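You operate a simulated robot arm through the tools that you are given. There is no shell and no other tool. Be economical: measure what you need, move in short steps, check, and stop when the job is done.

Carry out the task below with a simulated robot arm. There is one attempt and no reset: what you move stays moved.

Task
Fan on, gate to 20 mbar, guide to AUTO, start the rollers.
Fine: the trim fan; the suction display shows that very figure; start last; fan and rollers stay on.
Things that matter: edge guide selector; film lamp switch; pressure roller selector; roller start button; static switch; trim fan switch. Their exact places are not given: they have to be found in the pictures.

The check looks at the end state, three seconds after you hand in, the way a careful person would. Anything else that was tipped, shoved, dropped, spilled or broken makes it a failure.

Robot
A 6-joint arm with a two-finger parallel gripper on a trunk, on a base that drives. Base frame: it is fixed to the floor where the robot stands at the start and does not move with it; the origin is under the middle of the robot, x ahead of it, y to its left, z up; the surface under the hand at the start is at about z = 0.86. Readings come in m, degrees, newtons and seconds.
Its first joint turns from -166.0 to 166.0 degrees. Places, roughly: edge guide selector [0.1, -0.9, 1]; film lamp switch [0.2, -0.7, 0.7]; pressure roller selector [0.2, -0.7, 1]; roller start button [0.1, -0.9, 1.3]; static switch [0.4, -0.4, 0.8]; trim fan switch [0.7, 0, 0.8]. Payload 3.91 kg.
The tool frame sits at the grasp point between the pads (the TCP): z along the fingers, y along the line on which they close. The tips reach 0.03 m beyond it. Largest opening 0.11 m; finger width 0.02, thickness 0.01; the body of the gripper, 0.048 by 0.112 m, starts 0.055 m behind the TCP.
Orientation is told as [roll, pitch, yaw] about the base's x, y, z axes, in that order, counted from this pose: with the fingers straight down and closing along the base's y, the tool's x points along the base's -x, its y along +y and its z along -z.

Tools
- The arm moves only by the tool move_arm. Its arguments are lists of equal length, an entry for each row: "translation": the shift along the base's x, y, z in cm, a list of three; "rotation": the turn, a rotation vector about the base's x, y, z in degrees, a list of three; "jaw": the finger opening in cm, from 0 to 11. In form: {"translation": [[tx, ty, tz], ...], "rotation": [[rx, ry, rz], ...], "jaw": [jaw, ...]}. A call has 1 to 10 rows; each row is the pose to reach, as a shift and turn from the pose commanded when the call began. Each row takes 0.2 s and may step no farther than 0.05 m and 8.6 degrees from the row before; otherwise, or with a gripper value out of range, the whole call is refused. A pose out of reach is approached as far as the arm can. The call stops where the force on the tool passes 40 N (or 10 N more than at its start, if that is more) or the arm is blocked; 0.2 s more then pass. The fingers move at their own pace (about 0.153 m/s each) and stop on an object; they squeeze with about 26 N. The grip force told is the motor's: it shows also when the fingers shut on nothing. Time passes only in rows, and 0.2 s behind the last, so rows that repeat a pose let the fingers close. The reply holds the time, the measured pose of the TCP, the force on the tool along the base axes, the opening and the grip force, in the units named above and with some noise, with the torque about the TCP (base axes, N m) and any sound that the robot's microphone picked up.
- Cameras (640 x 400 px; columns grow to the right, rows downward): "scene" is now at [0.1572, 0.148, 1.3809]; the picture's right is [-0.96, -0.28, 0.00], its down [-0.13, 0.46, -0.88] and it looks along [0.24, -0.85, -0.47] (base axes); focal length 214 px, centre (320, 200). "wrist" rides on the gripper at [0.072, 0.017, -0.103] in the tool frame; the picture's right is [-0.23, 0.97, 0.00], its down [-0.76, -0.18, -0.62] and it looks along [-0.61, -0.14, 0.78] (tool axes); focal length 222 px, centre (320, 200).
- capture(camera): a new picture of that camera. It takes no simulated time.
- steer(legs): drives the robot by 1 to 6 legs, each [ahead, turn to the left] in m and degrees, along the robot's own axes; the way and the turn of a leg run together, so that a leg with both is an arc; at most 1.5 m and 180 degrees a leg. The arm and the cameras ride along, it lands a little off, and it stops where it bumps. It gives what a move gives.
- aim_head(pan, tilt): turns the head with the scene camera to pan (to the left, within 120 degrees either way) and tilt (down, from -29 to 69), counted from straight ahead of the robot. It gives what a move gives.
- probe_pixels(camera, pixels): there is no depth. For up to 12 entries [column, row, z] of the newest picture of that camera ("zoom" is the newest enlarged one), the place [x, y] in the base frame at which the ray of that pixel passes the height z, good to about 0.003 m. It takes no simulated time.
- enlarge(camera, box): a new picture of the part [left, top, right, bottom] of that camera's present view, enlarged. It takes no simulated time.
- finish_job(): hands the job in; it is judged then, once.

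Work in short steps. Measure before you move; look again where a grasp or a placing could have gone wrong, and mend it. You have 80 turns and 68 pictures in all, those below and enlarged ones among them. Open the gripper and draw the arm clear of the work before you hand the job in, unless the task says otherwise; then end with one line.

The tools are called after "Emit:" by a JSON object that holds its "fn" and its "kwargs". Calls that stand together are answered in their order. move_arm: Moves the arm, as the interface text tells. Its arguments: {"type":"object","properties":{"translation":{"type":"array","items":{"type":"array","items":{"type":"number"}}},"rotation":{"type":"array","items":{"type":"array","items":{"type":"number"}}},"jaw":{"type":"array","items":{"type":"number"}}},"required":["translation","rotation","jaw"]} The other tools are called the same way: steer (legs) drives the base; aim_head (pan, tilt) turns the head that bears the scene camera; capture (camera) takes a picture; probe_pixels (camera, pixels) gives the place at which the rays of pixels pass given heights; enlarge (camera, box) takes an enlarged picture of a part of a camera's view; finish_job () hands the job in.

At the start:

```text
time_s: 0.0
ee_pos: [0.4744, -0.3532, 1.4304]
tool_rot: [0.0, 0.0, 0.0]
contact_force: [0.6, -0.2, 0.6]
wrist_torque: [0.01, 0.02, 0.0]
grip_width: 0.1101
finger_force: 0.2
robot x, y, heading: [0.0029, 0.0011, -0.0]
head pan, tilt: [-73.8, 28.4]
```

scene: 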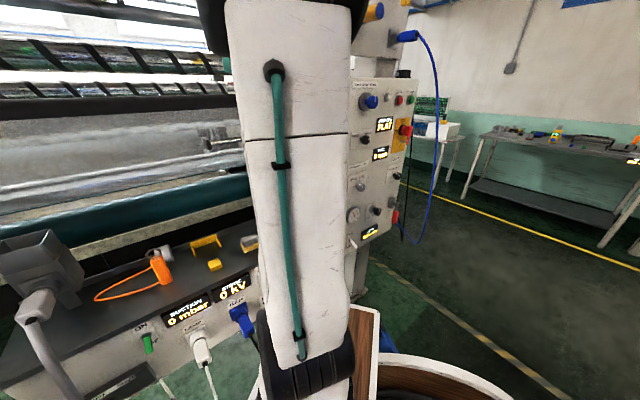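
wrist: 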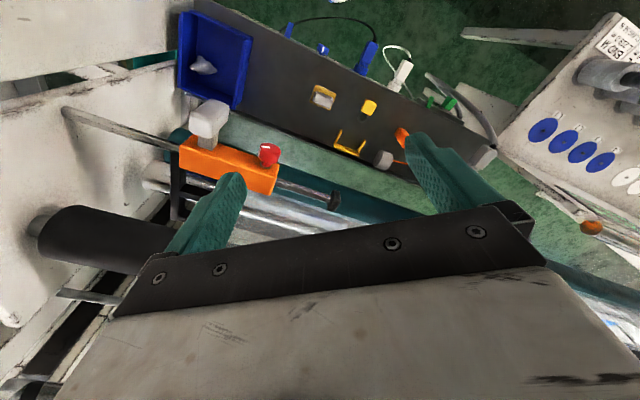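

The first picture shows a panel at about (380,160) right of the arm and a console with switches at lower left. I look closer at both and the wrist view.

Emit:
{"fn": "enlarge", "kwargs": {"camera": "scene", "box": [340, 70, 440, 260]}}

Emit:
{"fn": "enlarge", "kwargs": {"camera": "scene", "box": [0, 220, 280, 400]}}

Emit:
{"fn": "enlarge", "kwargs": {"camera": "wrist", "box": [180, 0, 640, 240]}}

```text
2.11 times, centred on (390, 165) of scene
```

zoom: 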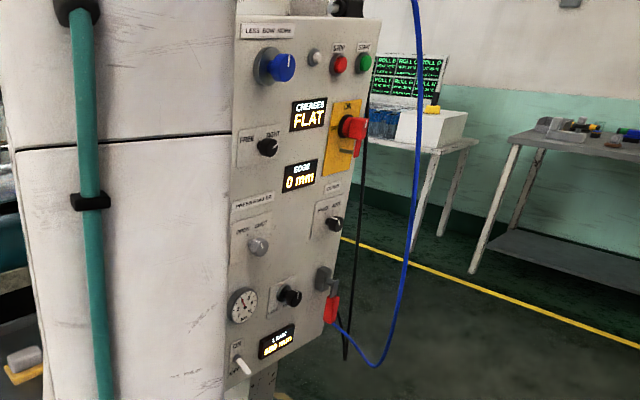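

```text
2.22 times, centred on (140, 310) of scene
```

zoom: 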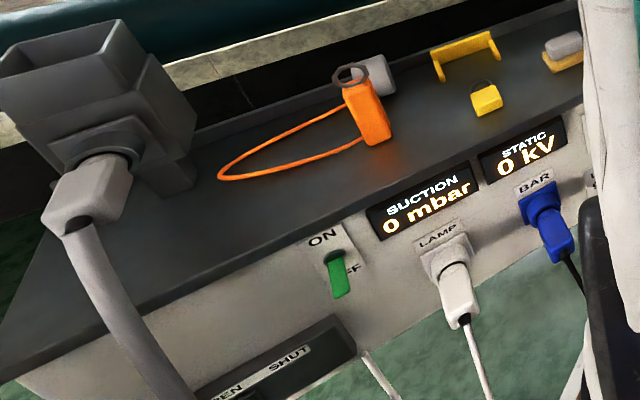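

```text
1.39 times, centred on (410, 120) of wrist
```

zoom: 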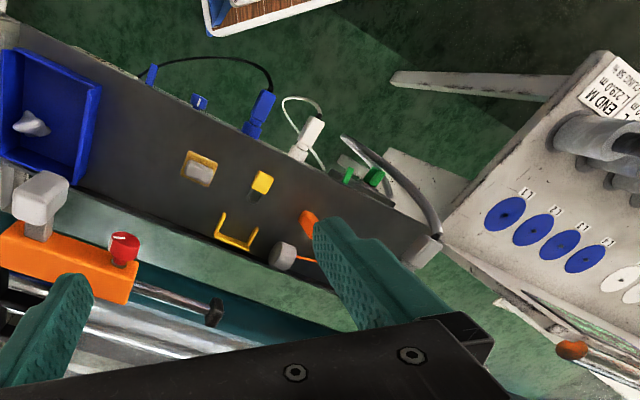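

The console front (green switch, OPEN/SHUT box) is at the lower left; I pan the head left and down to see it whole.

Emit:
{"fn": "aim_head", "kwargs": {"pan": -40, "tilt": 50}}

Emit:
{"fn": "capture", "kwargs": {"camera": "scene"}}

```text
time_s: 1.0
ee_pos: [0.4755, -0.3523, 1.4296]
tool_rot: [-0.1, 0.0, 0.1]
contact_force: [0.9, 0.6, -1.0]
wrist_torque: [-0.01, 0.02, 0.02]
grip_width: 0.1102
finger_force: 0.0
robot x, y, heading: [-0.0002, -0.0003, -0.0]
head pan, tilt: [-40.0, 50.0]
```

```text
62 pictures are left
```

scene: 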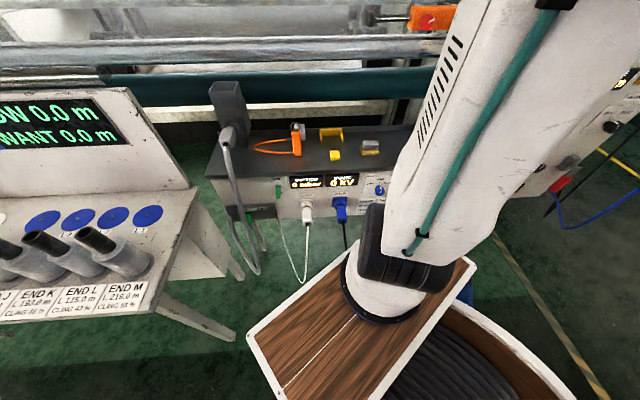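

The console spans (210-410, 130-230). I enlarge it.

Emit:
{"fn": "enlarge", "kwargs": {"camera": "scene", "box": [200, 80, 400, 280]}}

Emit:
{"fn": "enlarge", "kwargs": {"camera": "scene", "box": [210, 165, 300, 225]}}

```text
2.00 times, centred on (300, 180) of scene
```

zoom: 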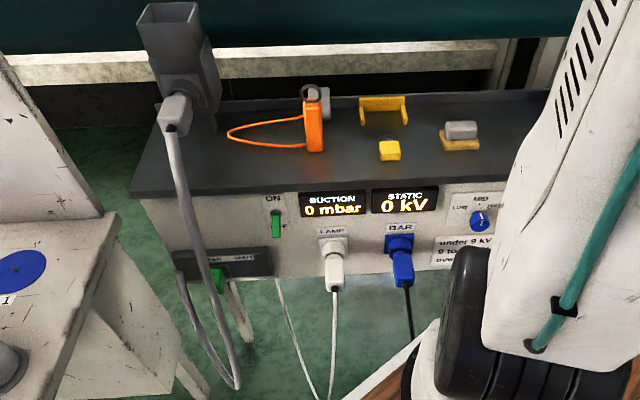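

```text
6.67 times, centred on (255, 195) of scene
```

zoom: 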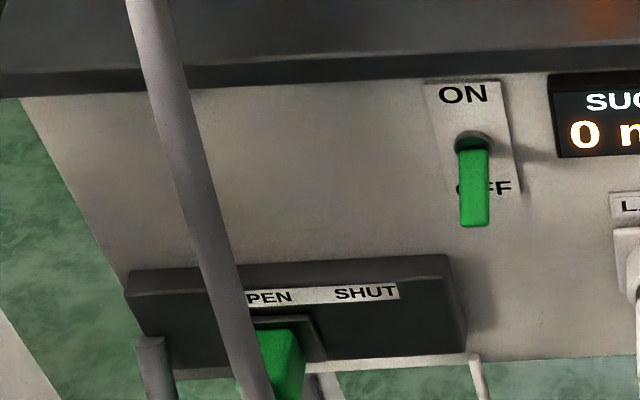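

I probe the console's top front edge and the switch spots at guessed heights in the scene picture, and take a fresh wrist picture for a second view.

Emit:
{"fn": "probe_pixels", "kwargs": {"camera": "scene", "pixels": [[207, 176, 0.86], [300, 174, 0.86], [380, 168, 0.86], [225, 140, 0.86], [400, 130, 0.86], [276, 184, 0.82], [278, 194, 0.8], [249, 220, 0.75], [219, 100, 1.05], [380, 190, 0.8], [307, 202, 0.78], [340, 198, 0.78]]}}

Emit:
{"fn": "capture", "kwargs": {"camera": "wrist"}}

Emit:
{"fn": "probe_pixels", "kwargs": {"camera": "wrist", "pixels": [[246, 7, 0.86], [497, 150, 0.86], [180, 5, 0.86], [480, 175, 0.86], [430, 100, 0.8], [450, 103, 0.75], [395, 85, 0.78], [365, 65, 0.78], [323, 50, 0.8]]}}

```text
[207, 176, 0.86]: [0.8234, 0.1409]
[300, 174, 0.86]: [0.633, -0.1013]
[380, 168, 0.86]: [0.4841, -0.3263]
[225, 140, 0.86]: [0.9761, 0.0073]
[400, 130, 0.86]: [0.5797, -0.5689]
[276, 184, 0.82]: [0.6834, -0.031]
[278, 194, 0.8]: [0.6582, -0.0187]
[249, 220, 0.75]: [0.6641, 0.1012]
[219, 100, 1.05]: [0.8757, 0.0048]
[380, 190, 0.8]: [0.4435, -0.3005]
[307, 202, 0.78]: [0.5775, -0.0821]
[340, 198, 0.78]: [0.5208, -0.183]
```

```text
59 pictures are left
```

wrist: 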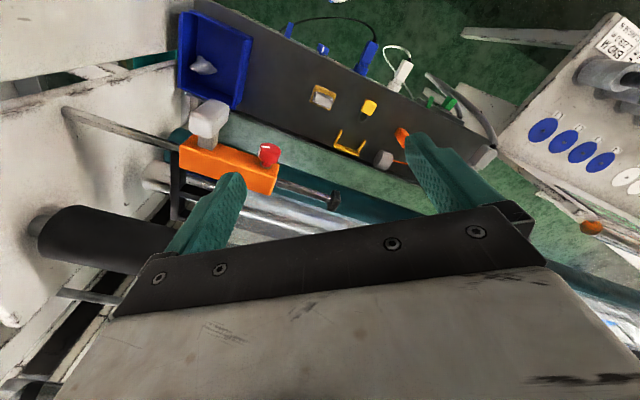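

```text
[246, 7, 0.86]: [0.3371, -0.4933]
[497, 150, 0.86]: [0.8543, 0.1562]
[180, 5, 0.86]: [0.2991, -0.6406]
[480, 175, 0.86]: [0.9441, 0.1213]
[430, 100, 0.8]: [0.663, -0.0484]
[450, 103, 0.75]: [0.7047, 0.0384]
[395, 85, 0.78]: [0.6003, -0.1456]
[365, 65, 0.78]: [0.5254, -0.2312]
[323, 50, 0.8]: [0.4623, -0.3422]
```

The two views agree: the console front runs along about 52°, with the fan lever near (0.66,-0.02,0.80). I swing the hand, yawing -38° so that it faces the console.

Emit:
{"fn": "move_arm", "kwargs": {"translation": [[0.8, 4, -1], [1.6, 8, -2], [2.4, 12, -3], [3.2, 16, -4], [4, 20, -5], [4.8, 24, -6], [5.6, 28, -7], [6.4, 32, -8], [7.2, 36, -9], [8, 40, -10]], "rotation": [[0, 0, -3.8], [0, 0, -7.6], [0, 0, -11.4], [0, 0, -15.2], [0, 0, -19], [0, 0, -22.8], [0, 0, -26.6], [0, 0, -30.4], [0, 0, -34.2], [0, 0, -38]], "jaw": [8, 6, 4, 2, 0, 0, 0, 0, 0, 0]}}

```text
time_s: 3.2
ee_pos: [0.5539, 0.0481, 1.3291]
tool_rot: [0.0, 0.0, -38.0]
contact_force: [-0.5, 0.0, 0.3]
wrist_torque: [0.05, -0.05, 0.02]
grip_width: 0.0001
finger_force: 26.3
robot x, y, heading: [0.0, 0.0021, 0.1]
head pan, tilt: [-40.0, 50.0]
```

The arm followed. Next I tilt the tool 45° toward the panel, backing off 5 cm and lowering 22 cm, and then look.

Emit:
{"fn": "move_arm", "kwargs": {"translation": [[-0.5, 0.4, -2.5], [-1, 0.8, -5], [-1.5, 1.2, -7.5], [-2, 1.6, -10], [-2.5, 2, -12.5], [-3, 2.4, -15], [-3.5, 2.8, -18], [-4, 3.1, -22]], "rotation": [[-3.46, -4.43, 0], [-6.9, -8.9, 0], [-10.4, -13.3, 0], [-13.9, -17.7, 0], [-17.3, -22.2, 0], [-20.8, -26.6, 0], [-24.2, -31, 0], [-27.7, -35.5, 0]], "jaw": [0, 0, 0, 0, 0, 0, 0, 0]}}

Emit:
{"fn": "capture", "kwargs": {"camera": "wrist"}}

Emit:
{"fn": "capture", "kwargs": {"camera": "scene"}}

```text
time_s: 5.0
ee_pos: [0.5154, 0.079, 1.11]
tool_rot: [0.0, -45.2, -38.0]
contact_force: [0.6, 0.3, -0.6]
wrist_torque: [0.0, 0.01, -0.01]
grip_width: 0.0
finger_force: 26.0
robot x, y, heading: [0.0007, -0.002, -0.2]
head pan, tilt: [-40.0, 50.0]
```

```text
58 pictures are left
```

wrist: 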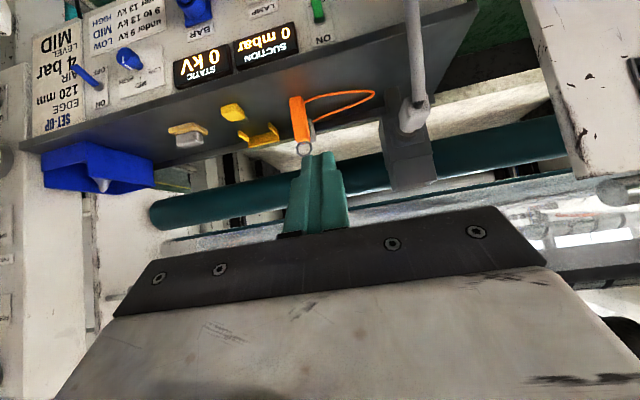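

```text
57 pictures are left
```

scene: 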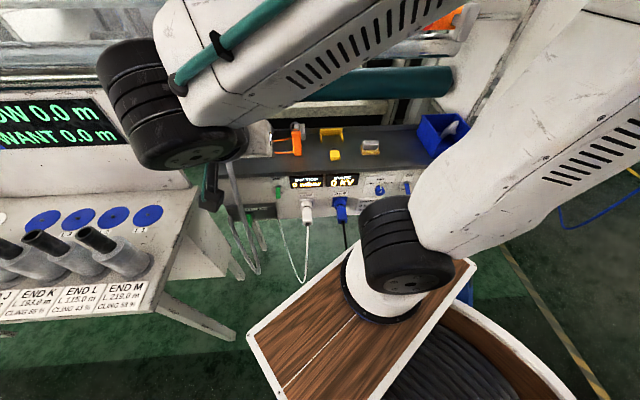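

The wrist camera now sits below the tool and sees the panel upside down, with the fan lever at (318,10). I lower the hand 18 cm (still about 0.2 m off the panel) and look again.

Emit:
{"fn": "move_arm", "kwargs": {"translation": [[0, 0, -4.5], [0, 0, -9], [0, 0, -13.5], [0, 0, -18]], "rotation": [[0, 0, 0], [0, 0, 0], [0, 0, 0], [0, 0, 0]], "jaw": [0, 0, 0, 0]}}

Emit:
{"fn": "capture", "kwargs": {"camera": "wrist"}}

Emit:
{"fn": "capture", "kwargs": {"camera": "scene"}}

```text
time_s: 6.0
ee_pos: [0.5542, 0.1246, 0.9409]
tool_rot: [-0.1, -45.0, -38.1]
contact_force: [-0.9, -1.0, 0.1]
wrist_torque: [0.05, -0.02, 0.06]
grip_width: 0.0
finger_force: 26.1
out of reach, approached as far as the arm can: row 1, 2, 3, 4
robot x, y, heading: [0.0006, -0.0027, -0.2]
head pan, tilt: [-40.0, 50.0]
```

```text
56 pictures are left
```

wrist: 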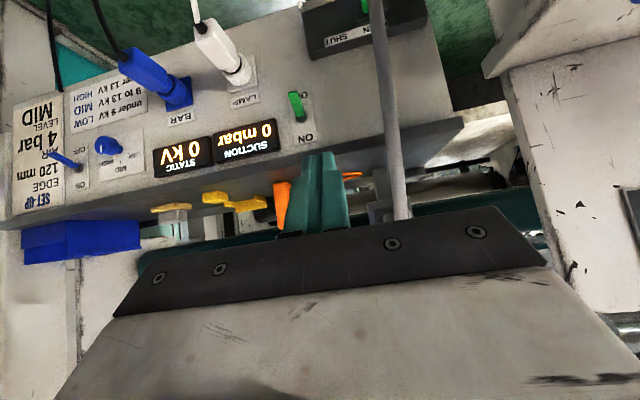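

```text
55 pictures are left
```

scene: 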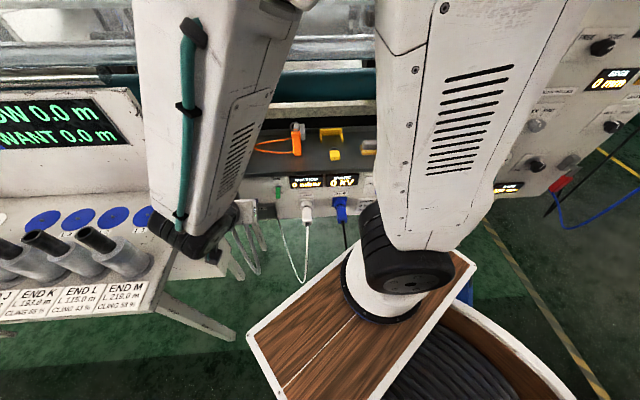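

The arm is too near the console to reach inward. I look behind on both sides before backing the base up.

Emit:
{"fn": "aim_head", "kwargs": {"pan": 120, "tilt": 45}}

Emit:
{"fn": "capture", "kwargs": {"camera": "scene"}}

Emit:
{"fn": "aim_head", "kwargs": {"pan": -120, "tilt": 45}}

Emit:
{"fn": "capture", "kwargs": {"camera": "scene"}}

```text
time_s: 8.4
ee_pos: [0.5543, 0.1245, 0.9429]
tool_rot: [-0.2, -45.0, -38.0]
contact_force: [0.5, -0.9, -0.7]
wrist_torque: [0.02, -0.02, 0.0]
grip_width: 0.0
finger_force: 26.1
robot x, y, heading: [-0.0016, -0.0007, 0.2]
head pan, tilt: [120.0, 45.0]
```

```text
54 pictures are left
```

scene: 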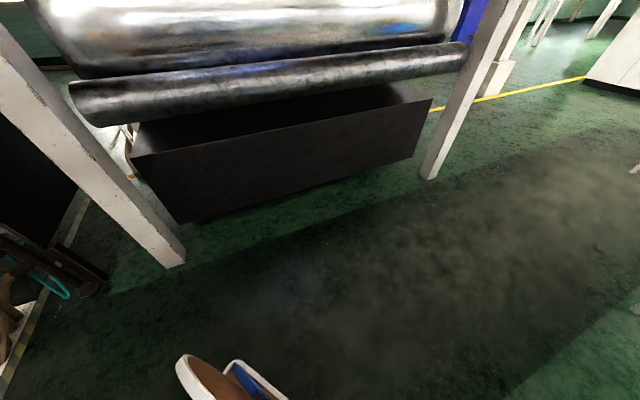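

```text
time_s: 11.8
ee_pos: [0.5543, 0.1247, 0.9428]
tool_rot: [-0.1, -45.1, -38.0]
contact_force: [-0.9, -0.5, -0.2]
wrist_torque: [0.0, -0.01, -0.01]
grip_width: 0.0
finger_force: 26.2
robot x, y, heading: [-0.0005, -0.0007, -0.0]
head pan, tilt: [-120.0, 45.0]
```

```text
53 pictures are left
```

scene: 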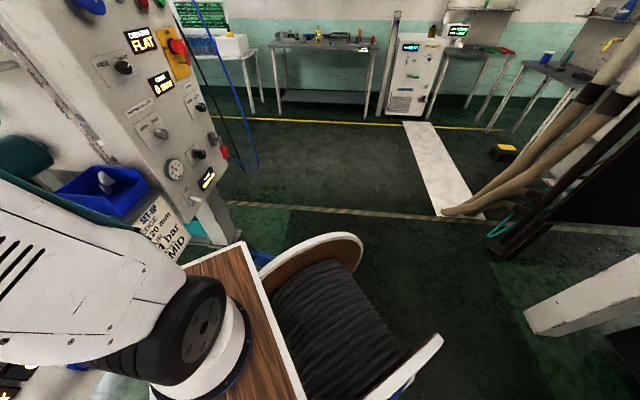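

The floor behind is clear (cable drum and wood are the robot's own base), so I reverse 0.25 m and aim the head at the console again.

Emit:
{"fn": "steer", "kwargs": {"legs": [[-0.25, 0]]}}

Emit:
{"fn": "aim_head", "kwargs": {"pan": -30, "tilt": 40}}

Emit:
{"fn": "capture", "kwargs": {"camera": "scene"}}

Emit:
{"fn": "capture", "kwargs": {"camera": "wrist"}}

```text
time_s: 13.7
ee_pos: [0.3052, 0.124, 0.9426]
tool_rot: [-0.2, -44.9, -38.1]
contact_force: [0.2, -0.4, 0.0]
wrist_torque: [0.01, -0.01, 0.03]
grip_width: 0.0001
finger_force: 25.6
robot x, y, heading: [-0.2512, -0.0018, -0.0]
head pan, tilt: [-120.0, 45.0]
```

```text
time_s: 15.3
ee_pos: [0.3052, 0.1238, 0.9418]
tool_rot: [-0.2, -44.9, -38.1]
contact_force: [0.1, 0.5, -0.1]
wrist_torque: [0.05, 0.02, -0.01]
grip_width: 0.0
finger_force: 26.4
robot x, y, heading: [-0.2486, 0.0015, 0.0]
head pan, tilt: [-30.0, 40.0]
```

```text
52 pictures are left
```

scene: 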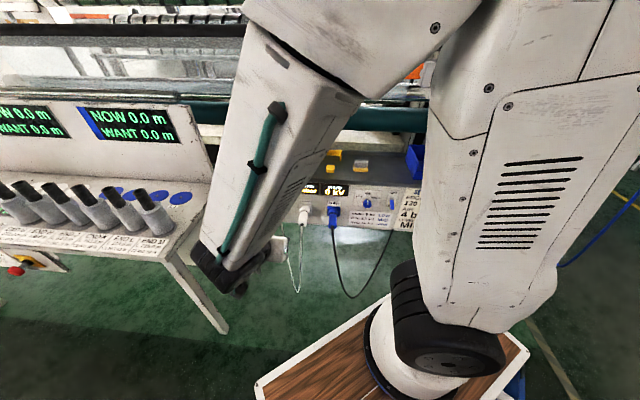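

```text
51 pictures are left
```

wrist: 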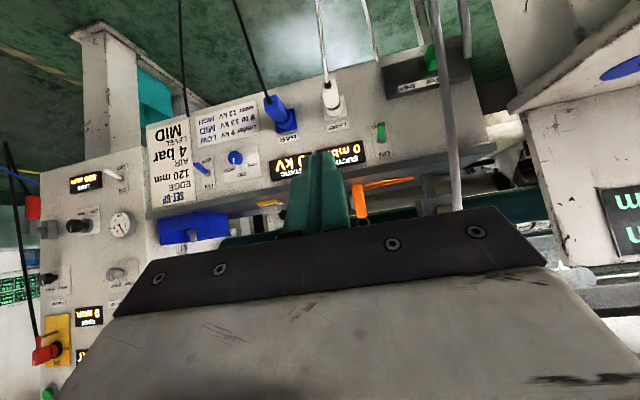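

I enlarge the wrist view around the fan lever (380,130) and the gate slider (430,65).

Emit:
{"fn": "enlarge", "kwargs": {"camera": "wrist", "box": [340, 20, 500, 160]}}

Emit:
{"fn": "probe_pixels", "kwargs": {"camera": "wrist", "pixels": [[381, 125, 0.82], [380, 138, 0.79], [381, 125, 0.8], [380, 138, 0.81], [432, 60, 0.72], [432, 60, 0.7]]}}

```text
2.86 times, centred on (420, 90) of wrist
```

zoom: 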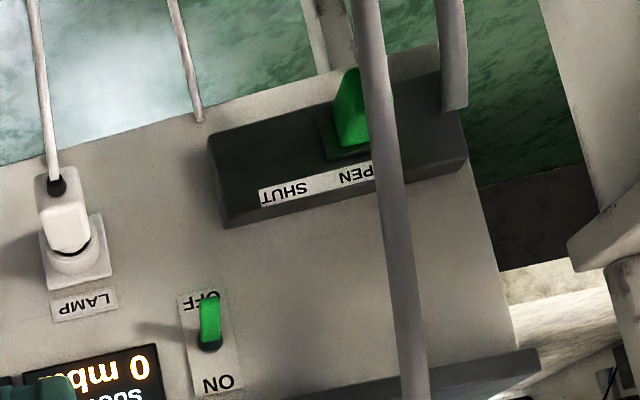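

```text
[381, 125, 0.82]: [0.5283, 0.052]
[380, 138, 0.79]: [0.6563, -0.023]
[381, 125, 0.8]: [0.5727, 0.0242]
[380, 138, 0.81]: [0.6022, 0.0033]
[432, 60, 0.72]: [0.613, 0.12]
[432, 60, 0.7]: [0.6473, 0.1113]
```

The lever's pivot works out near (0.705,-0.045,0.78) with its tip about 3.5 cm out. I level the tool by another 30° and approach to about 0.13 m in front of it for a close look.

Emit:
{"fn": "move_arm", "kwargs": {"translation": [[3.4, -0.9, -2.4], [6.8, -1.8, -4.8], [10.2, -2.7, -7.2], [13.6, -3.6, -9.6], [17, -4.5, -12], [20.4, -5.4, -14.4], [23.8, -6.3, -16.8], [26.9, -7.2, -19]], "rotation": [[-2.31, -2.95, 0], [-4.62, -5.9, 0], [-6.9, -8.9, 0], [-9.2, -11.8, 0], [-11.5, -14.8, 0], [-13.9, -17.7, 0], [-16.2, -20.7, 0], [-18.5, -23.6, 0]], "jaw": [0, 0, 0, 0, 0, 0, 0, 0]}}

Emit:
{"fn": "capture", "kwargs": {"camera": "wrist"}}

Emit:
{"fn": "capture", "kwargs": {"camera": "scene"}}

```text
time_s: 17.1
ee_pos: [0.5738, 0.0521, 0.7521]
tool_rot: [-0.8, -75.0, -37.5]
contact_force: [0.5, 0.6, 0.3]
wrist_torque: [0.0, 0.04, 0.0]
grip_width: 0.0001
finger_force: 26.0
robot x, y, heading: [-0.2484, 0.001, -0.2]
head pan, tilt: [-30.0, 40.0]
```

```text
49 pictures are left
```

wrist: 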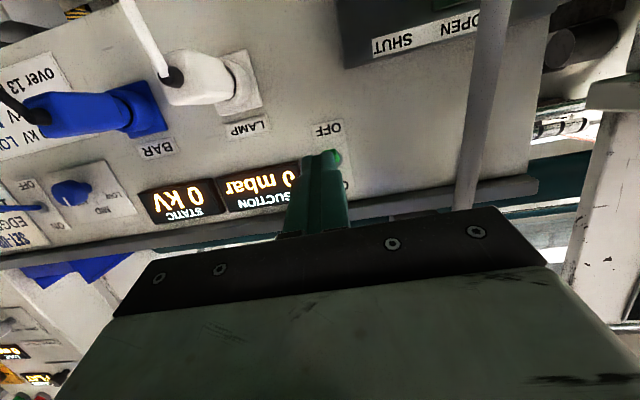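

```text
48 pictures are left
```

scene: 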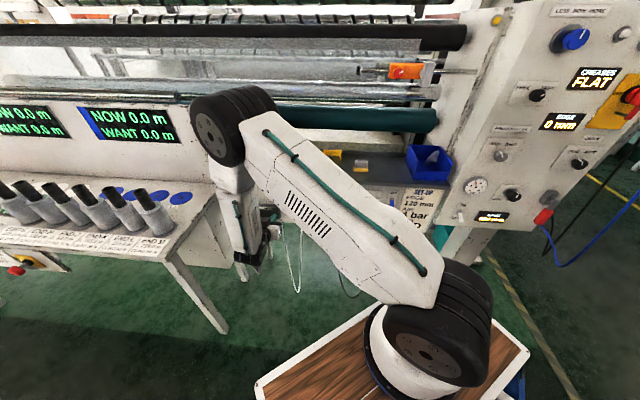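

The tips line up laterally with the lever (within 4 mm), seen at (332,158). I dip 2 cm and slide forward 11.5 cm beneath it.

Emit:
{"fn": "move_arm", "kwargs": {"translation": [[0, 0, -2], [3, -2.35, -2], [6, -4.7, -2], [8, -6.3, -2], [9.06, -7.08, -2]], "rotation": [[0, 0, 0], [0, 0, 0], [0, 0, 0], [0, 0, 0], [0, 0, 0]], "jaw": [0, 0, 0, 0, 0]}}

Emit:
{"fn": "capture", "kwargs": {"camera": "wrist"}}

```text
time_s: 18.3
ee_pos: [0.6655, -0.0178, 0.7306]
tool_rot: [-0.2, -75.0, -38.1]
contact_force: [0.2, 0.0, -0.8]
wrist_torque: [0.0, -0.03, -0.02]
grip_width: 0.0
finger_force: 26.1
out of reach, approached as far as the arm can: row 1
robot x, y, heading: [-0.2474, 0.0003, -0.1]
head pan, tilt: [-30.0, 40.0]
```

```text
47 pictures are left
```

wrist: 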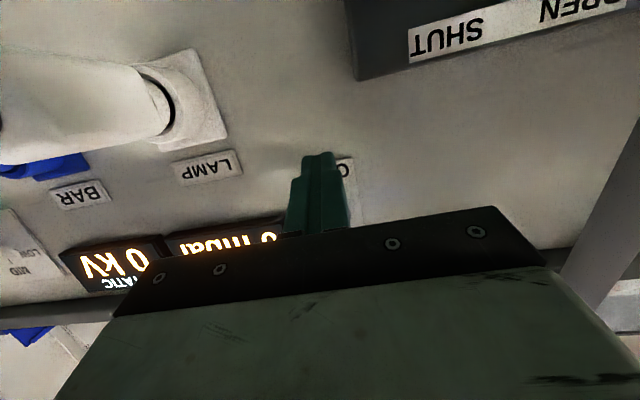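

No contact, and the tips are under the lever over the OFF plate. I lift in small steps.

Emit:
{"fn": "move_arm", "kwargs": {"translation": [[0, 0, 1.5], [0, 0, 3], [0, 0, 4.5], [0, 0, 6]], "rotation": [[0, 0, 0], [0, 0, 0], [0, 0, 0], [0, 0, 0]], "jaw": [0, 0, 0, 0]}}

Emit:
{"fn": "capture", "kwargs": {"camera": "wrist"}}

```text
time_s: 19.3
ee_pos: [0.6615, -0.0169, 0.7779]
tool_rot: [-1.9, -73.9, -36.2]
contact_force: [-1.6, 1.6, -6.7]
wrist_torque: [0.08, 0.21, -0.08]
grip_width: 0.0003
finger_force: 25.8
robot x, y, heading: [-0.2458, -0.0009, -0.1]
head pan, tilt: [-30.0, 40.0]
stopped in row 4: the force on the tool passed its limit at 65 N (the readings are from after the stop); the commanded pose is now the measured one
```

```text
46 pictures are left
```

wrist: 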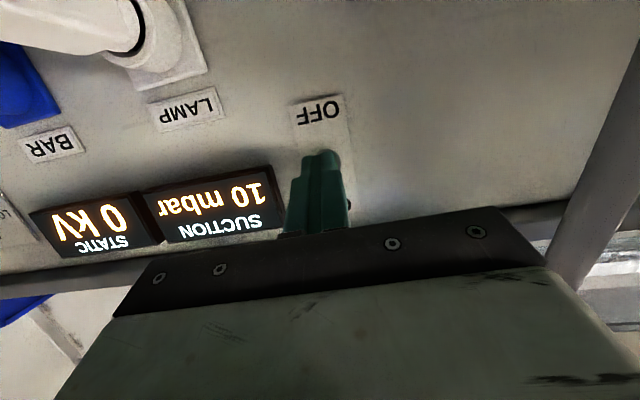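

The suction now reads 10 mbar, so the fan is on. I back out along the normal and drop to face the gate knob.

Emit:
{"fn": "move_arm", "kwargs": {"translation": [[0, 0, -1], [-3.5, 2.7, -1.5], [-7, 5.4, -2], [-10, 7.8, -3], [-12, 9.4, -5]], "rotation": [[0, 0, 0], [0, 0, 0], [0, 0, 0], [0, 0, 0], [0, 0, 0]], "jaw": [0, 0, 0, 0, 0]}}

Emit:
{"fn": "capture", "kwargs": {"camera": "wrist"}}

```text
time_s: 20.5
ee_pos: [0.5548, 0.0829, 0.7355]
tool_rot: [-3.5, -73.9, -34.8]
contact_force: [-0.4, -0.6, -0.7]
wrist_torque: [0.02, -0.02, 0.03]
grip_width: 0.0
finger_force: 26.0
out of reach, approached as far as the arm can: row 5
robot x, y, heading: [-0.2474, 0.0014, -0.1]
head pan, tilt: [-30.0, 40.0]
```

```text
45 pictures are left
```

wrist: 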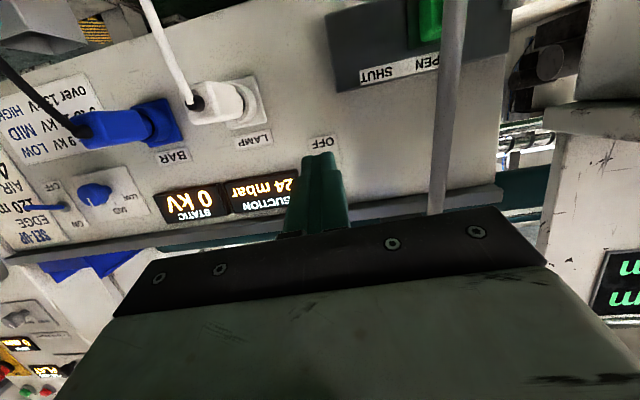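

The display now reads about 24 mbar and may still be rising. I wait a moment and enlarge the display and the knob.

Emit:
{"fn": "move_arm", "kwargs": {"translation": [[0, 0, 0], [0, 0, 0], [0, 0, 0], [0, 0, 0], [0, 0, 0], [0, 0, 0], [0, 0, 0], [0, 0, 0]], "rotation": [[0, 0, 0], [0, 0, 0], [0, 0, 0], [0, 0, 0], [0, 0, 0], [0, 0, 0], [0, 0, 0], [0, 0, 0]], "jaw": [0, 0, 0, 0, 0, 0, 0, 0]}}

Emit:
{"fn": "enlarge", "kwargs": {"camera": "wrist", "box": [220, 0, 540, 220]}}

Emit:
{"fn": "enlarge", "kwargs": {"camera": "scene", "box": [200, 170, 320, 290]}}

```text
time_s: 22.3
ee_pos: [0.5533, 0.084, 0.7367]
tool_rot: [-3.6, -73.8, -34.8]
contact_force: [-0.1, 1.0, 0.0]
wrist_torque: [-0.01, -0.01, -0.01]
grip_width: 0.0
finger_force: 25.7
robot x, y, heading: [-0.2453, 0.0028, 0.1]
head pan, tilt: [-30.0, 40.0]
```

```text
1.82 times, centred on (380, 110) of wrist
```

zoom: 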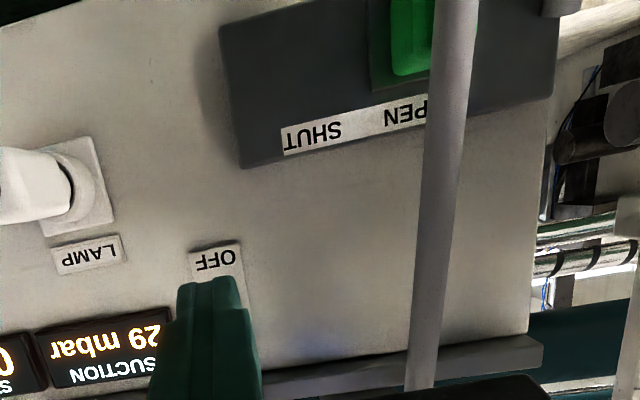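

```text
3.33 times, centred on (260, 230) of scene
```

zoom: 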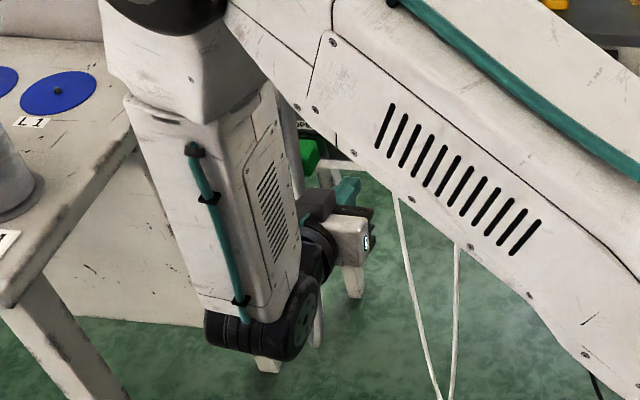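

It reads 29 mbar and is settling above 20, so the gate must move toward SHUT (right). The hose partly covers the knob, so I back up 0.12 m to get a lower, freer view of it.

Emit:
{"fn": "steer", "kwargs": {"legs": [[-0.12, 0]]}}

Emit:
{"fn": "move_arm", "kwargs": {"translation": [[0, 3, -1], [0, 6, -3], [0, 8, -5]], "rotation": [[0, 0, 0], [0, 0, 0], [0, 0, 0]], "jaw": [0, 0, 0]}}

Emit:
{"fn": "capture", "kwargs": {"camera": "wrist"}}

Emit:
{"fn": "capture", "kwargs": {"camera": "scene"}}

```text
time_s: 23.5
ee_pos: [0.4331, 0.0839, 0.7354]
tool_rot: [-3.6, -74.0, -34.8]
contact_force: [-0.1, 0.1, 0.3]
wrist_torque: [-0.03, 0.0, 0.01]
grip_width: 0.0
finger_force: 26.1
robot x, y, heading: [-0.3691, -0.0015, -0.0]
head pan, tilt: [-30.0, 40.0]
```

```text
time_s: 24.3
ee_pos: [0.4343, 0.164, 0.6868]
tool_rot: [-3.5, -73.9, -35.0]
contact_force: [-0.5, 0.3, 0.4]
wrist_torque: [-0.01, 0.01, -0.02]
grip_width: 0.0
finger_force: 26.3
robot x, y, heading: [-0.3695, -0.0028, -0.4]
head pan, tilt: [-30.0, 40.0]
```

```text
42 pictures are left
```

wrist: 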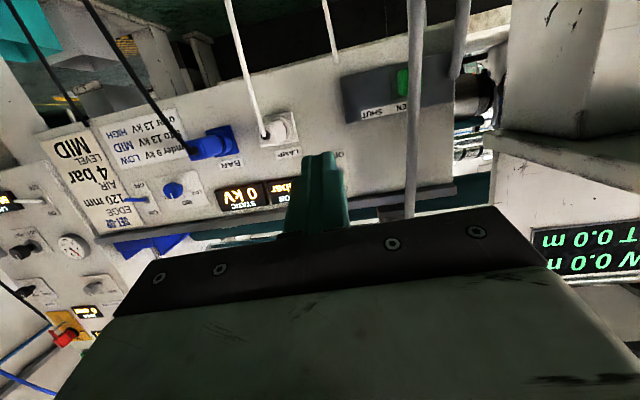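

```text
41 pictures are left
```

scene: 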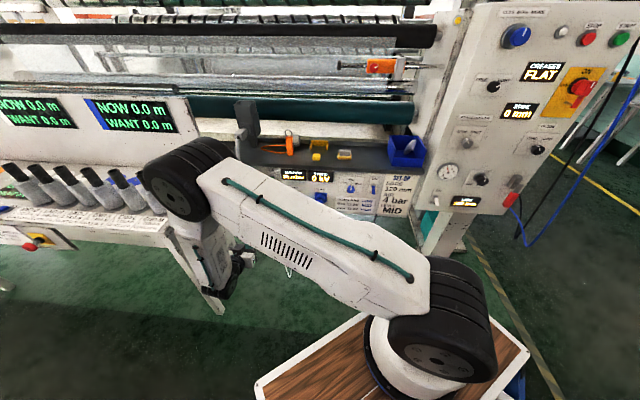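

The knob is at (402,80) and the hose at (415,60). I enlarge there, shift the hand 12 cm to the left, and enlarge again to get the parallax.

Emit:
{"fn": "enlarge", "kwargs": {"camera": "wrist", "box": [320, 30, 480, 150]}}

Emit:
{"fn": "move_arm", "kwargs": {"translation": [[2.5, 3.1, -1], [5, 6.2, -2], [7.5, 9.3, -3]], "rotation": [[0, 0, 0], [0, 0, 0], [0, 0, 0]], "jaw": [0, 0, 0]}}

Emit:
{"fn": "capture", "kwargs": {"camera": "wrist"}}

Emit:
{"fn": "enlarge", "kwargs": {"camera": "wrist", "box": [240, 20, 440, 170]}}

```text
3.33 times, centred on (400, 90) of wrist
```

zoom: 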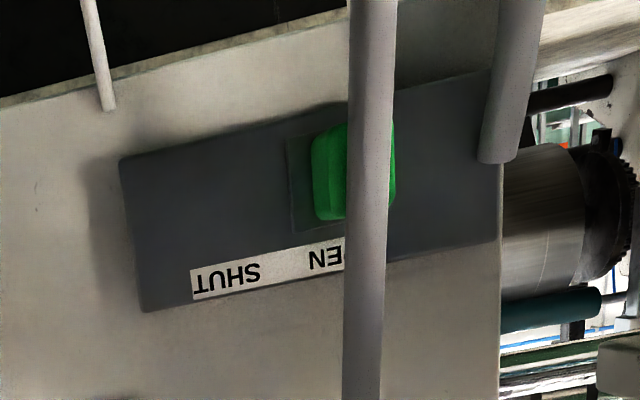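

```text
time_s: 25.1
ee_pos: [0.5098, 0.2574, 0.6564]
tool_rot: [-3.7, -73.9, -34.8]
contact_force: [-0.1, -0.4, 0.4]
wrist_torque: [-0.01, 0.01, 0.0]
grip_width: 0.0
finger_force: 25.6
robot x, y, heading: [-0.3714, 0.0018, -0.2]
head pan, tilt: [-30.0, 40.0]
```

```text
39 pictures are left
```

wrist: 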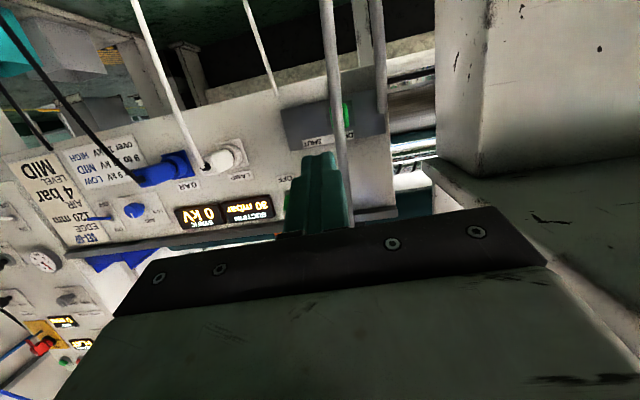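

```text
2.67 times, centred on (340, 95) of wrist
```

zoom: 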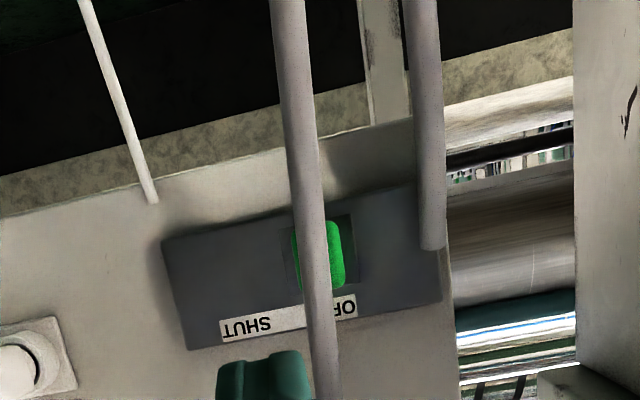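

The gate has settled at 30 mbar. The rays put the knob near (0.757,0.094,0.638) with the hose about 4.5 cm in front of it. I take a scene view to check the gripper's distance from the desk at left.

Emit:
{"fn": "aim_head", "kwargs": {"pan": -5, "tilt": 45}}

Emit:
{"fn": "capture", "kwargs": {"camera": "scene"}}

```text
time_s: 26.0
ee_pos: [0.5078, 0.257, 0.6564]
tool_rot: [-3.7, -73.9, -34.8]
contact_force: [-0.4, -0.9, -0.8]
wrist_torque: [0.02, 0.0, 0.01]
grip_width: 0.0
finger_force: 26.0
robot x, y, heading: [-0.3693, 0.0008, 0.2]
head pan, tilt: [-5.0, 45.0]
```

```text
37 pictures are left
```

scene: 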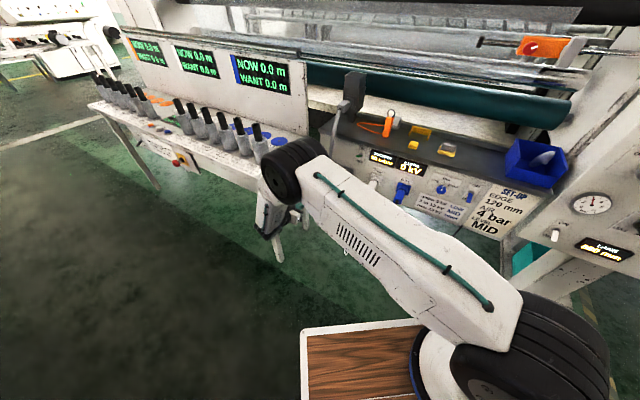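

I probe the desk's front edge and leg at likely heights.

Emit:
{"fn": "probe_pixels", "kwargs": {"camera": "scene", "pixels": [[110, 118, 0.86], [185, 155, 0.86], [240, 178, 0.86], [240, 178, 0.8], [185, 155, 0.8], [262, 160, 0.86]]}}

Emit:
{"fn": "enlarge", "kwargs": {"camera": "scene", "box": [200, 90, 400, 270]}}

```text
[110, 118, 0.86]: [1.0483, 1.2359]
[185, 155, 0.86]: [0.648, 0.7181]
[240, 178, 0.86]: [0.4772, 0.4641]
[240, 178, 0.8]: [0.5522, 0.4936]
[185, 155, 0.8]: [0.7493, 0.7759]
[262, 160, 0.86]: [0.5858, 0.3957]
```

```text
2.22 times, centred on (300, 180) of scene
```

zoom: 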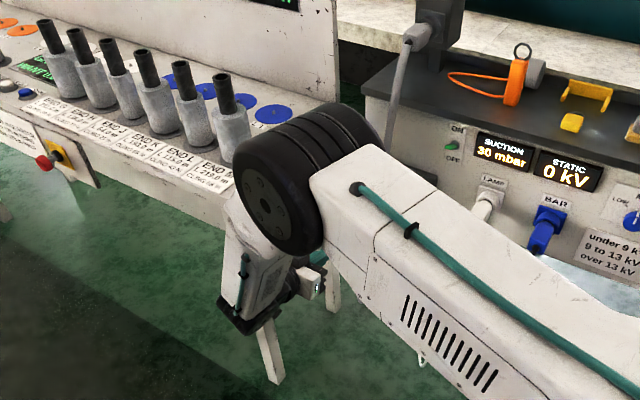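

The desk's right end sits at about 10 cm from the gate, so coming from the left is unsafe. Instead I will grip the knob top and bottom, pointing along +x from the right behind the hose. First I move back right and begin rolling the hand.

Emit:
{"fn": "move_arm", "kwargs": {"translation": [[-1, -4, 1], [-2, -8, 2], [-3, -12, 3], [-3, -14, 4], [-3, -16, 5], [-3, -18, 6], [-3, -20, 6.5], [-3, -21, 6.5]], "rotation": [[0, 0, 0], [0, 0, 0], [7.4, -3.25, 2.0], [14.8, -6.5, 4.03], [22.2, -9.75, 6.05], [29.6, -13, 8.07], [37, -16.25, 10.1], [44.4, -19.5, 12.1]], "jaw": [0, 0, 0, 0, 0, 0, 0, 0]}}

Emit:
{"fn": "move_arm", "kwargs": {"translation": [[0, 0, 0], [0, 0, 0], [0, 0, 0], [0, 0, 0], [0, 0, 0], [0, 0, 0]], "rotation": [[6.6, -2.9, 1.8], [13.2, -5.8, 3.6], [19.8, -8.7, 5.4], [26.4, -11.6, 7.2], [33, -14.5, 9], [39.6, -17.4, 10.75]], "jaw": [2, 4, 6, 7, 7.5, 7.5]}}

Emit:
{"fn": "capture", "kwargs": {"camera": "wrist"}}

```text
time_s: 27.8
ee_pos: [0.5711, 0.1403, 0.8318]
tool_rot: [36.6, -52.1, -67.1]
contact_force: [1.3, -0.3, -2.5]
wrist_torque: [-0.09, -0.13, -0.07]
grip_width: 0.0
finger_force: 26.0
out of reach, approached as far as the arm can: row 3, 4, 5, 6, 7, 8
robot x, y, heading: [-0.3691, 0.0029, 0.0]
head pan, tilt: [-5.0, 45.0]
```

```text
time_s: 29.2
ee_pos: [0.66, 0.1839, 0.8911]
tool_rot: [43.4, -20.5, -64.1]
contact_force: [-1.4, 1.5, 0.9]
wrist_torque: [-0.11, -0.05, -0.11]
grip_width: 0.0751
finger_force: 0.1
out of reach, approached as far as the arm can: row 1, 2, 3, 4, 5, 6
robot x, y, heading: [-0.367, -0.0007, 0.0]
head pan, tilt: [-5.0, 45.0]
```

```text
35 pictures are left
```

wrist: 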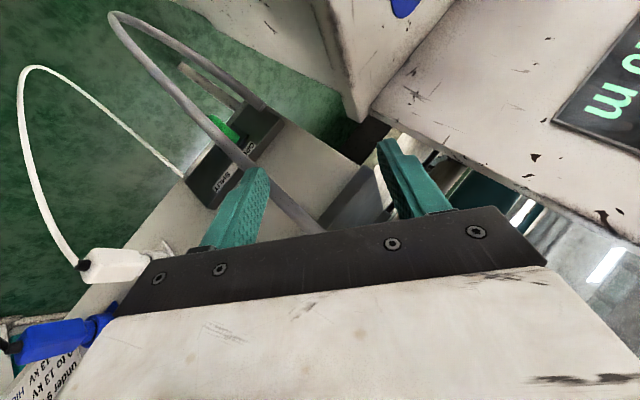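

The orientation could not be reached that close in, and the hand drifted up to (0.66,0.18,0.89), still clear of the hose. I raise the command outward and up to where it can be reached.

Emit:
{"fn": "move_arm", "kwargs": {"translation": [[2, -1, 4.4], [4, -2, 8.8], [6, -3, 13.2], [8, -4, 17.6], [10, -5, 22], [12, -5, 26]], "rotation": [[0, 0, 0], [0, 0, 0], [0, 0, 0], [0, 0, 0], [0, 0, 0], [0, 0, 0]], "jaw": [7.5, 7.5, 7.5, 7.5, 7.5, 7.5]}}

Emit:
{"fn": "capture", "kwargs": {"camera": "scene"}}

```text
time_s: 30.6
ee_pos: [0.7796, 0.133, 1.1474]
tool_rot: [43.1, -20.5, -64.0]
contact_force: [0.5, -0.5, -0.9]
wrist_torque: [0.02, -0.01, 0.0]
grip_width: 0.075
finger_force: 0.1
robot x, y, heading: [-0.3694, 0.0023, -0.1]
head pan, tilt: [-5.0, 45.0]
```

```text
34 pictures are left
```

scene: 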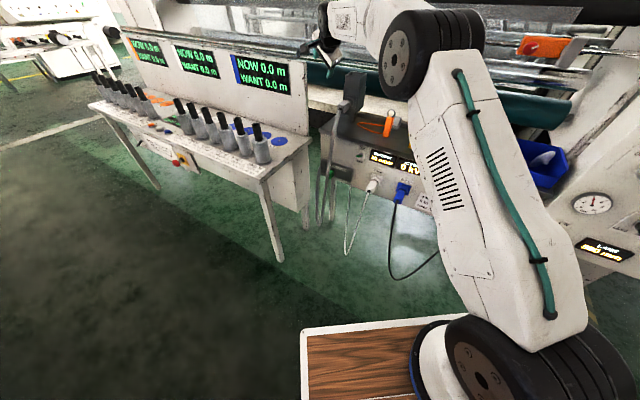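

The hand is now free and high. The gate at (335,180) is in clear view, so I enlarge it.

Emit:
{"fn": "enlarge", "kwargs": {"camera": "scene", "box": [250, 60, 430, 260]}}

Emit:
{"fn": "enlarge", "kwargs": {"camera": "scene", "box": [300, 130, 400, 220]}}

Emit:
{"fn": "probe_pixels", "kwargs": {"camera": "scene", "pixels": [[262, 178, 0.84], [262, 178, 0.86], [308, 133, 0.84], [262, 186, 0.8], [306, 225, 0.4], [282, 260, 0.2]]}}

```text
2.00 times, centred on (340, 160) of scene
```

zoom: 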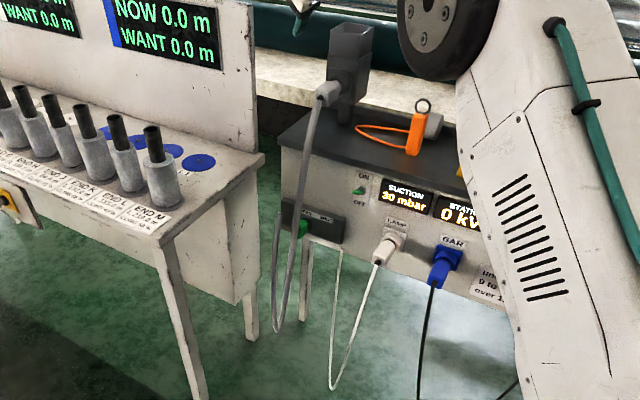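

```text
4.44 times, centred on (350, 175) of scene
```

zoom: 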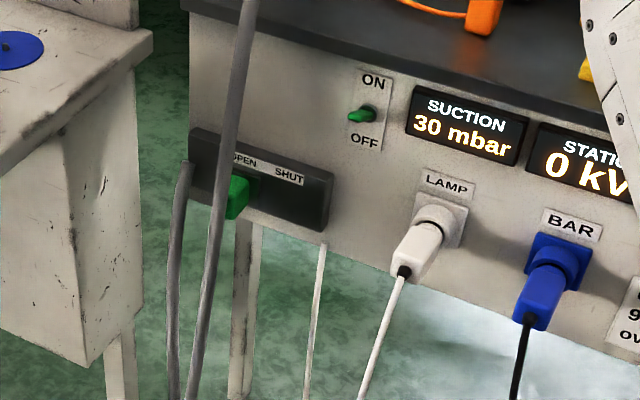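

```text
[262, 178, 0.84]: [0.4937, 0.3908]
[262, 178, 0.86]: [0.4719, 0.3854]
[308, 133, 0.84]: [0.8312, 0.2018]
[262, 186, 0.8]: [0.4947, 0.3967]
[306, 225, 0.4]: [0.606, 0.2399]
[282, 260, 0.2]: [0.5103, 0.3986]
```

The gate layout is clear: the hose hangs in front and left of the knob. I finish rolling the tool to horizontal here, up high, while drawing right and back.

Emit:
{"fn": "move_arm", "kwargs": {"translation": [[-2.3, -1.9, -0.7], [-4.6, -3.8, -1.4], [-6.9, -5.6, -2.1], [-9.2, -7.5, -2.8], [-11.5, -9.3, -3.5], [-13.8, -11.2, -4.2], [-16, -13, -5]], "rotation": [[4.53, -5.57, -1.34], [9.06, -11.1, -2.67], [13.6, -16.7, -4], [18.1, -22.3, -5.34], [22.6, -27.9, -6.68], [27.2, -33.4, -8], [31.7, -39, -9.35]], "jaw": [7.5, 7.5, 7.5, 7.5, 7.5, 7.5, 7.5]}}

```text
time_s: 32.2
ee_pos: [0.6212, -0.026, 1.1044]
tool_rot: [89.9, -0.2, -81.0]
contact_force: [-0.2, 0.6, 0.6]
wrist_torque: [0.01, 0.0, -0.01]
grip_width: 0.075
finger_force: 0.0
out of reach, approached as far as the arm can: row 3, 4, 5, 6, 7
robot x, y, heading: [-0.3674, -0.0027, -0.0]
head pan, tilt: [-5.0, 45.0]
```

The tool now points horizontally along +x with the jaws vertical. I lower it at (0.58,0.07) toward knob height.

Emit:
{"fn": "move_arm", "kwargs": {"translation": [[-1, 1.5, -4], [-2, 3, -8], [-3, 4.5, -12], [-4, 6, -16], [-4, 7.5, -20], [-4, 9, -24], [-4, 9.6, -28]], "rotation": [[0, 0, 0], [0, 0, 0], [0, 0, 0], [0, 0, 0], [0, 0, 0], [0, 0, 0], [0, 0, 0]], "jaw": [7.5, 7.5, 7.5, 7.5, 7.5, 7.5, 7.5]}}

Emit:
{"fn": "capture", "kwargs": {"camera": "wrist"}}

```text
time_s: 33.8
ee_pos: [0.5858, -0.0165, 0.8271]
tool_rot: [89.9, 0.0, -77.6]
contact_force: [-0.8, 0.0, -0.1]
wrist_torque: [-0.01, 0.05, 0.0]
grip_width: 0.0749
finger_force: 0.1
out of reach, approached as far as the arm can: row 1, 2, 3, 4, 5, 6, 7
robot x, y, heading: [-0.3682, 0.0016, 0.0]
head pan, tilt: [-5.0, 45.0]
```

```text
31 pictures are left
```

wrist: 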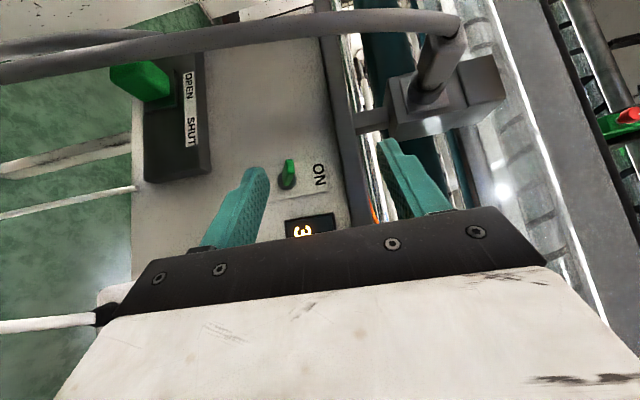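

The lateral shift is coupled to the tool's heading, so I ask for more yaw (about 20°) together with the shift and descend further.

Emit:
{"fn": "move_arm", "kwargs": {"translation": [[0, 1, -2.5], [0, 2, -5], [0, 3, -7.5], [0, 4, -10], [0, 5, -12.5], [0, 5.5, -15]], "rotation": [[0, 0, 1.5], [0, 0, 3], [0, 0, 4.5], [0, 0, 6], [0, 0, 7.5], [0, 0, 9]], "jaw": [7.5, 7.5, 7.5, 7.5, 7.5, 7.5]}}

Emit:
{"fn": "capture", "kwargs": {"camera": "wrist"}}

```text
time_s: 35.2
ee_pos: [0.5875, 0.0408, 0.6762]
tool_rot: [89.9, 0.1, -68.6]
contact_force: [0.0, -1.1, 0.0]
wrist_torque: [-0.03, 0.01, 0.03]
grip_width: 0.075
finger_force: 0.0
robot x, y, heading: [-0.3682, -0.0005, 0.2]
head pan, tilt: [-5.0, 45.0]
```

```text
30 pictures are left
```

wrist: 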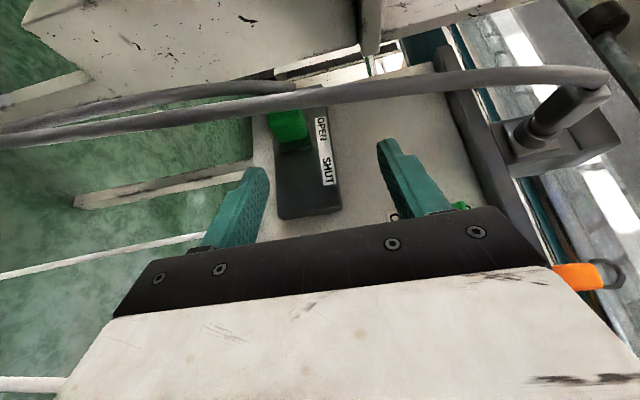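

The knob at (290,127) is now in front of the open jaws and the hose passes above it in the picture, i.e. on the near side. I enlarge it for exact alignment.

Emit:
{"fn": "enlarge", "kwargs": {"camera": "wrist", "box": [220, 60, 380, 240]}}

```text
2.22 times, centred on (300, 150) of wrist
```

zoom: 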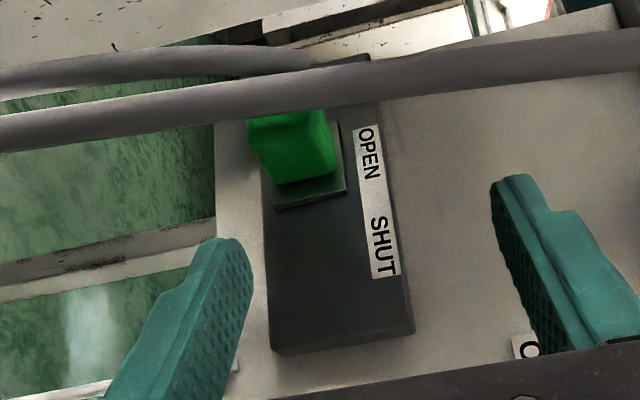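

Alignment needs a 4.2 cm drop, a 1.5 cm shift toward the panel, and about 14.5 cm forward. I go to 10 cm first and look.

Emit:
{"fn": "move_arm", "kwargs": {"translation": [[0.55, -1.4, -2], [0.55, -1.4, -4.2], [3.85, -0.1, -4.2], [7, 1.15, -4.2], [9.9, 2.25, -4.2]], "rotation": [[0, 0, 0], [0, 0, 0], [0, 0, 0], [0, 0, 0], [0, 0, 0]], "jaw": [7.5, 7.5, 7.5, 7.5, 7.5]}}

Emit:
{"fn": "capture", "kwargs": {"camera": "wrist"}}

```text
time_s: 36.4
ee_pos: [0.6861, 0.0637, 0.6325]
tool_rot: [89.7, 0.1, -68.6]
contact_force: [0.3, 0.0, -0.3]
wrist_torque: [-0.01, -0.01, 0.0]
grip_width: 0.075
finger_force: 0.1
robot x, y, heading: [-0.3717, -0.0011, 0.1]
head pan, tilt: [-5.0, 45.0]
```

```text
28 pictures are left
```

wrist: 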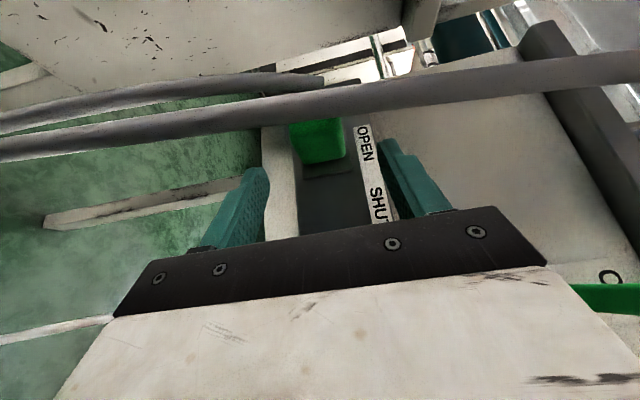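

The knob sits centred between the fingers. I advance 3.8 cm further with force watched.

Emit:
{"fn": "move_arm", "kwargs": {"translation": [[0.95, 0.37, 0], [1.9, 0.73, 0], [2.8, 1.1, 0], [3.5, 1.4, 0]], "rotation": [[0, 0, 0], [0, 0, 0], [0, 0, 0], [0, 0, 0]], "jaw": [7.5, 7.5, 7.5, 7.5]}}

Emit:
{"fn": "enlarge", "kwargs": {"camera": "wrist", "box": [160, 40, 480, 240]}}

```text
time_s: 37.4
ee_pos: [0.7217, 0.0784, 0.6334]
tool_rot: [89.8, 0.1, -68.7]
contact_force: [0.3, 0.0, -0.3]
wrist_torque: [-0.01, 0.04, 0.01]
grip_width: 0.0752
finger_force: 0.0
robot x, y, heading: [-0.3693, 0.0013, -0.4]
head pan, tilt: [-5.0, 45.0]
```

```text
2.00 times, centred on (320, 140) of wrist
```

zoom: 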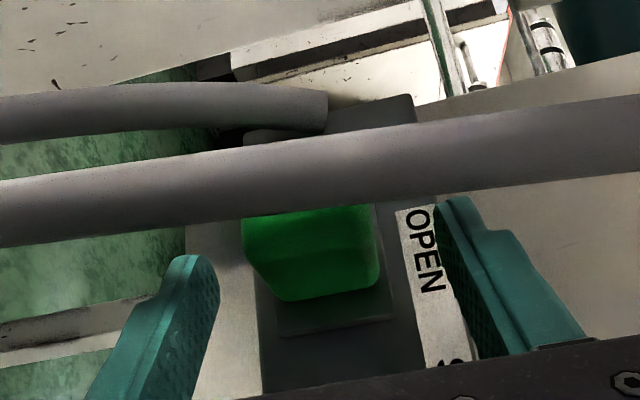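

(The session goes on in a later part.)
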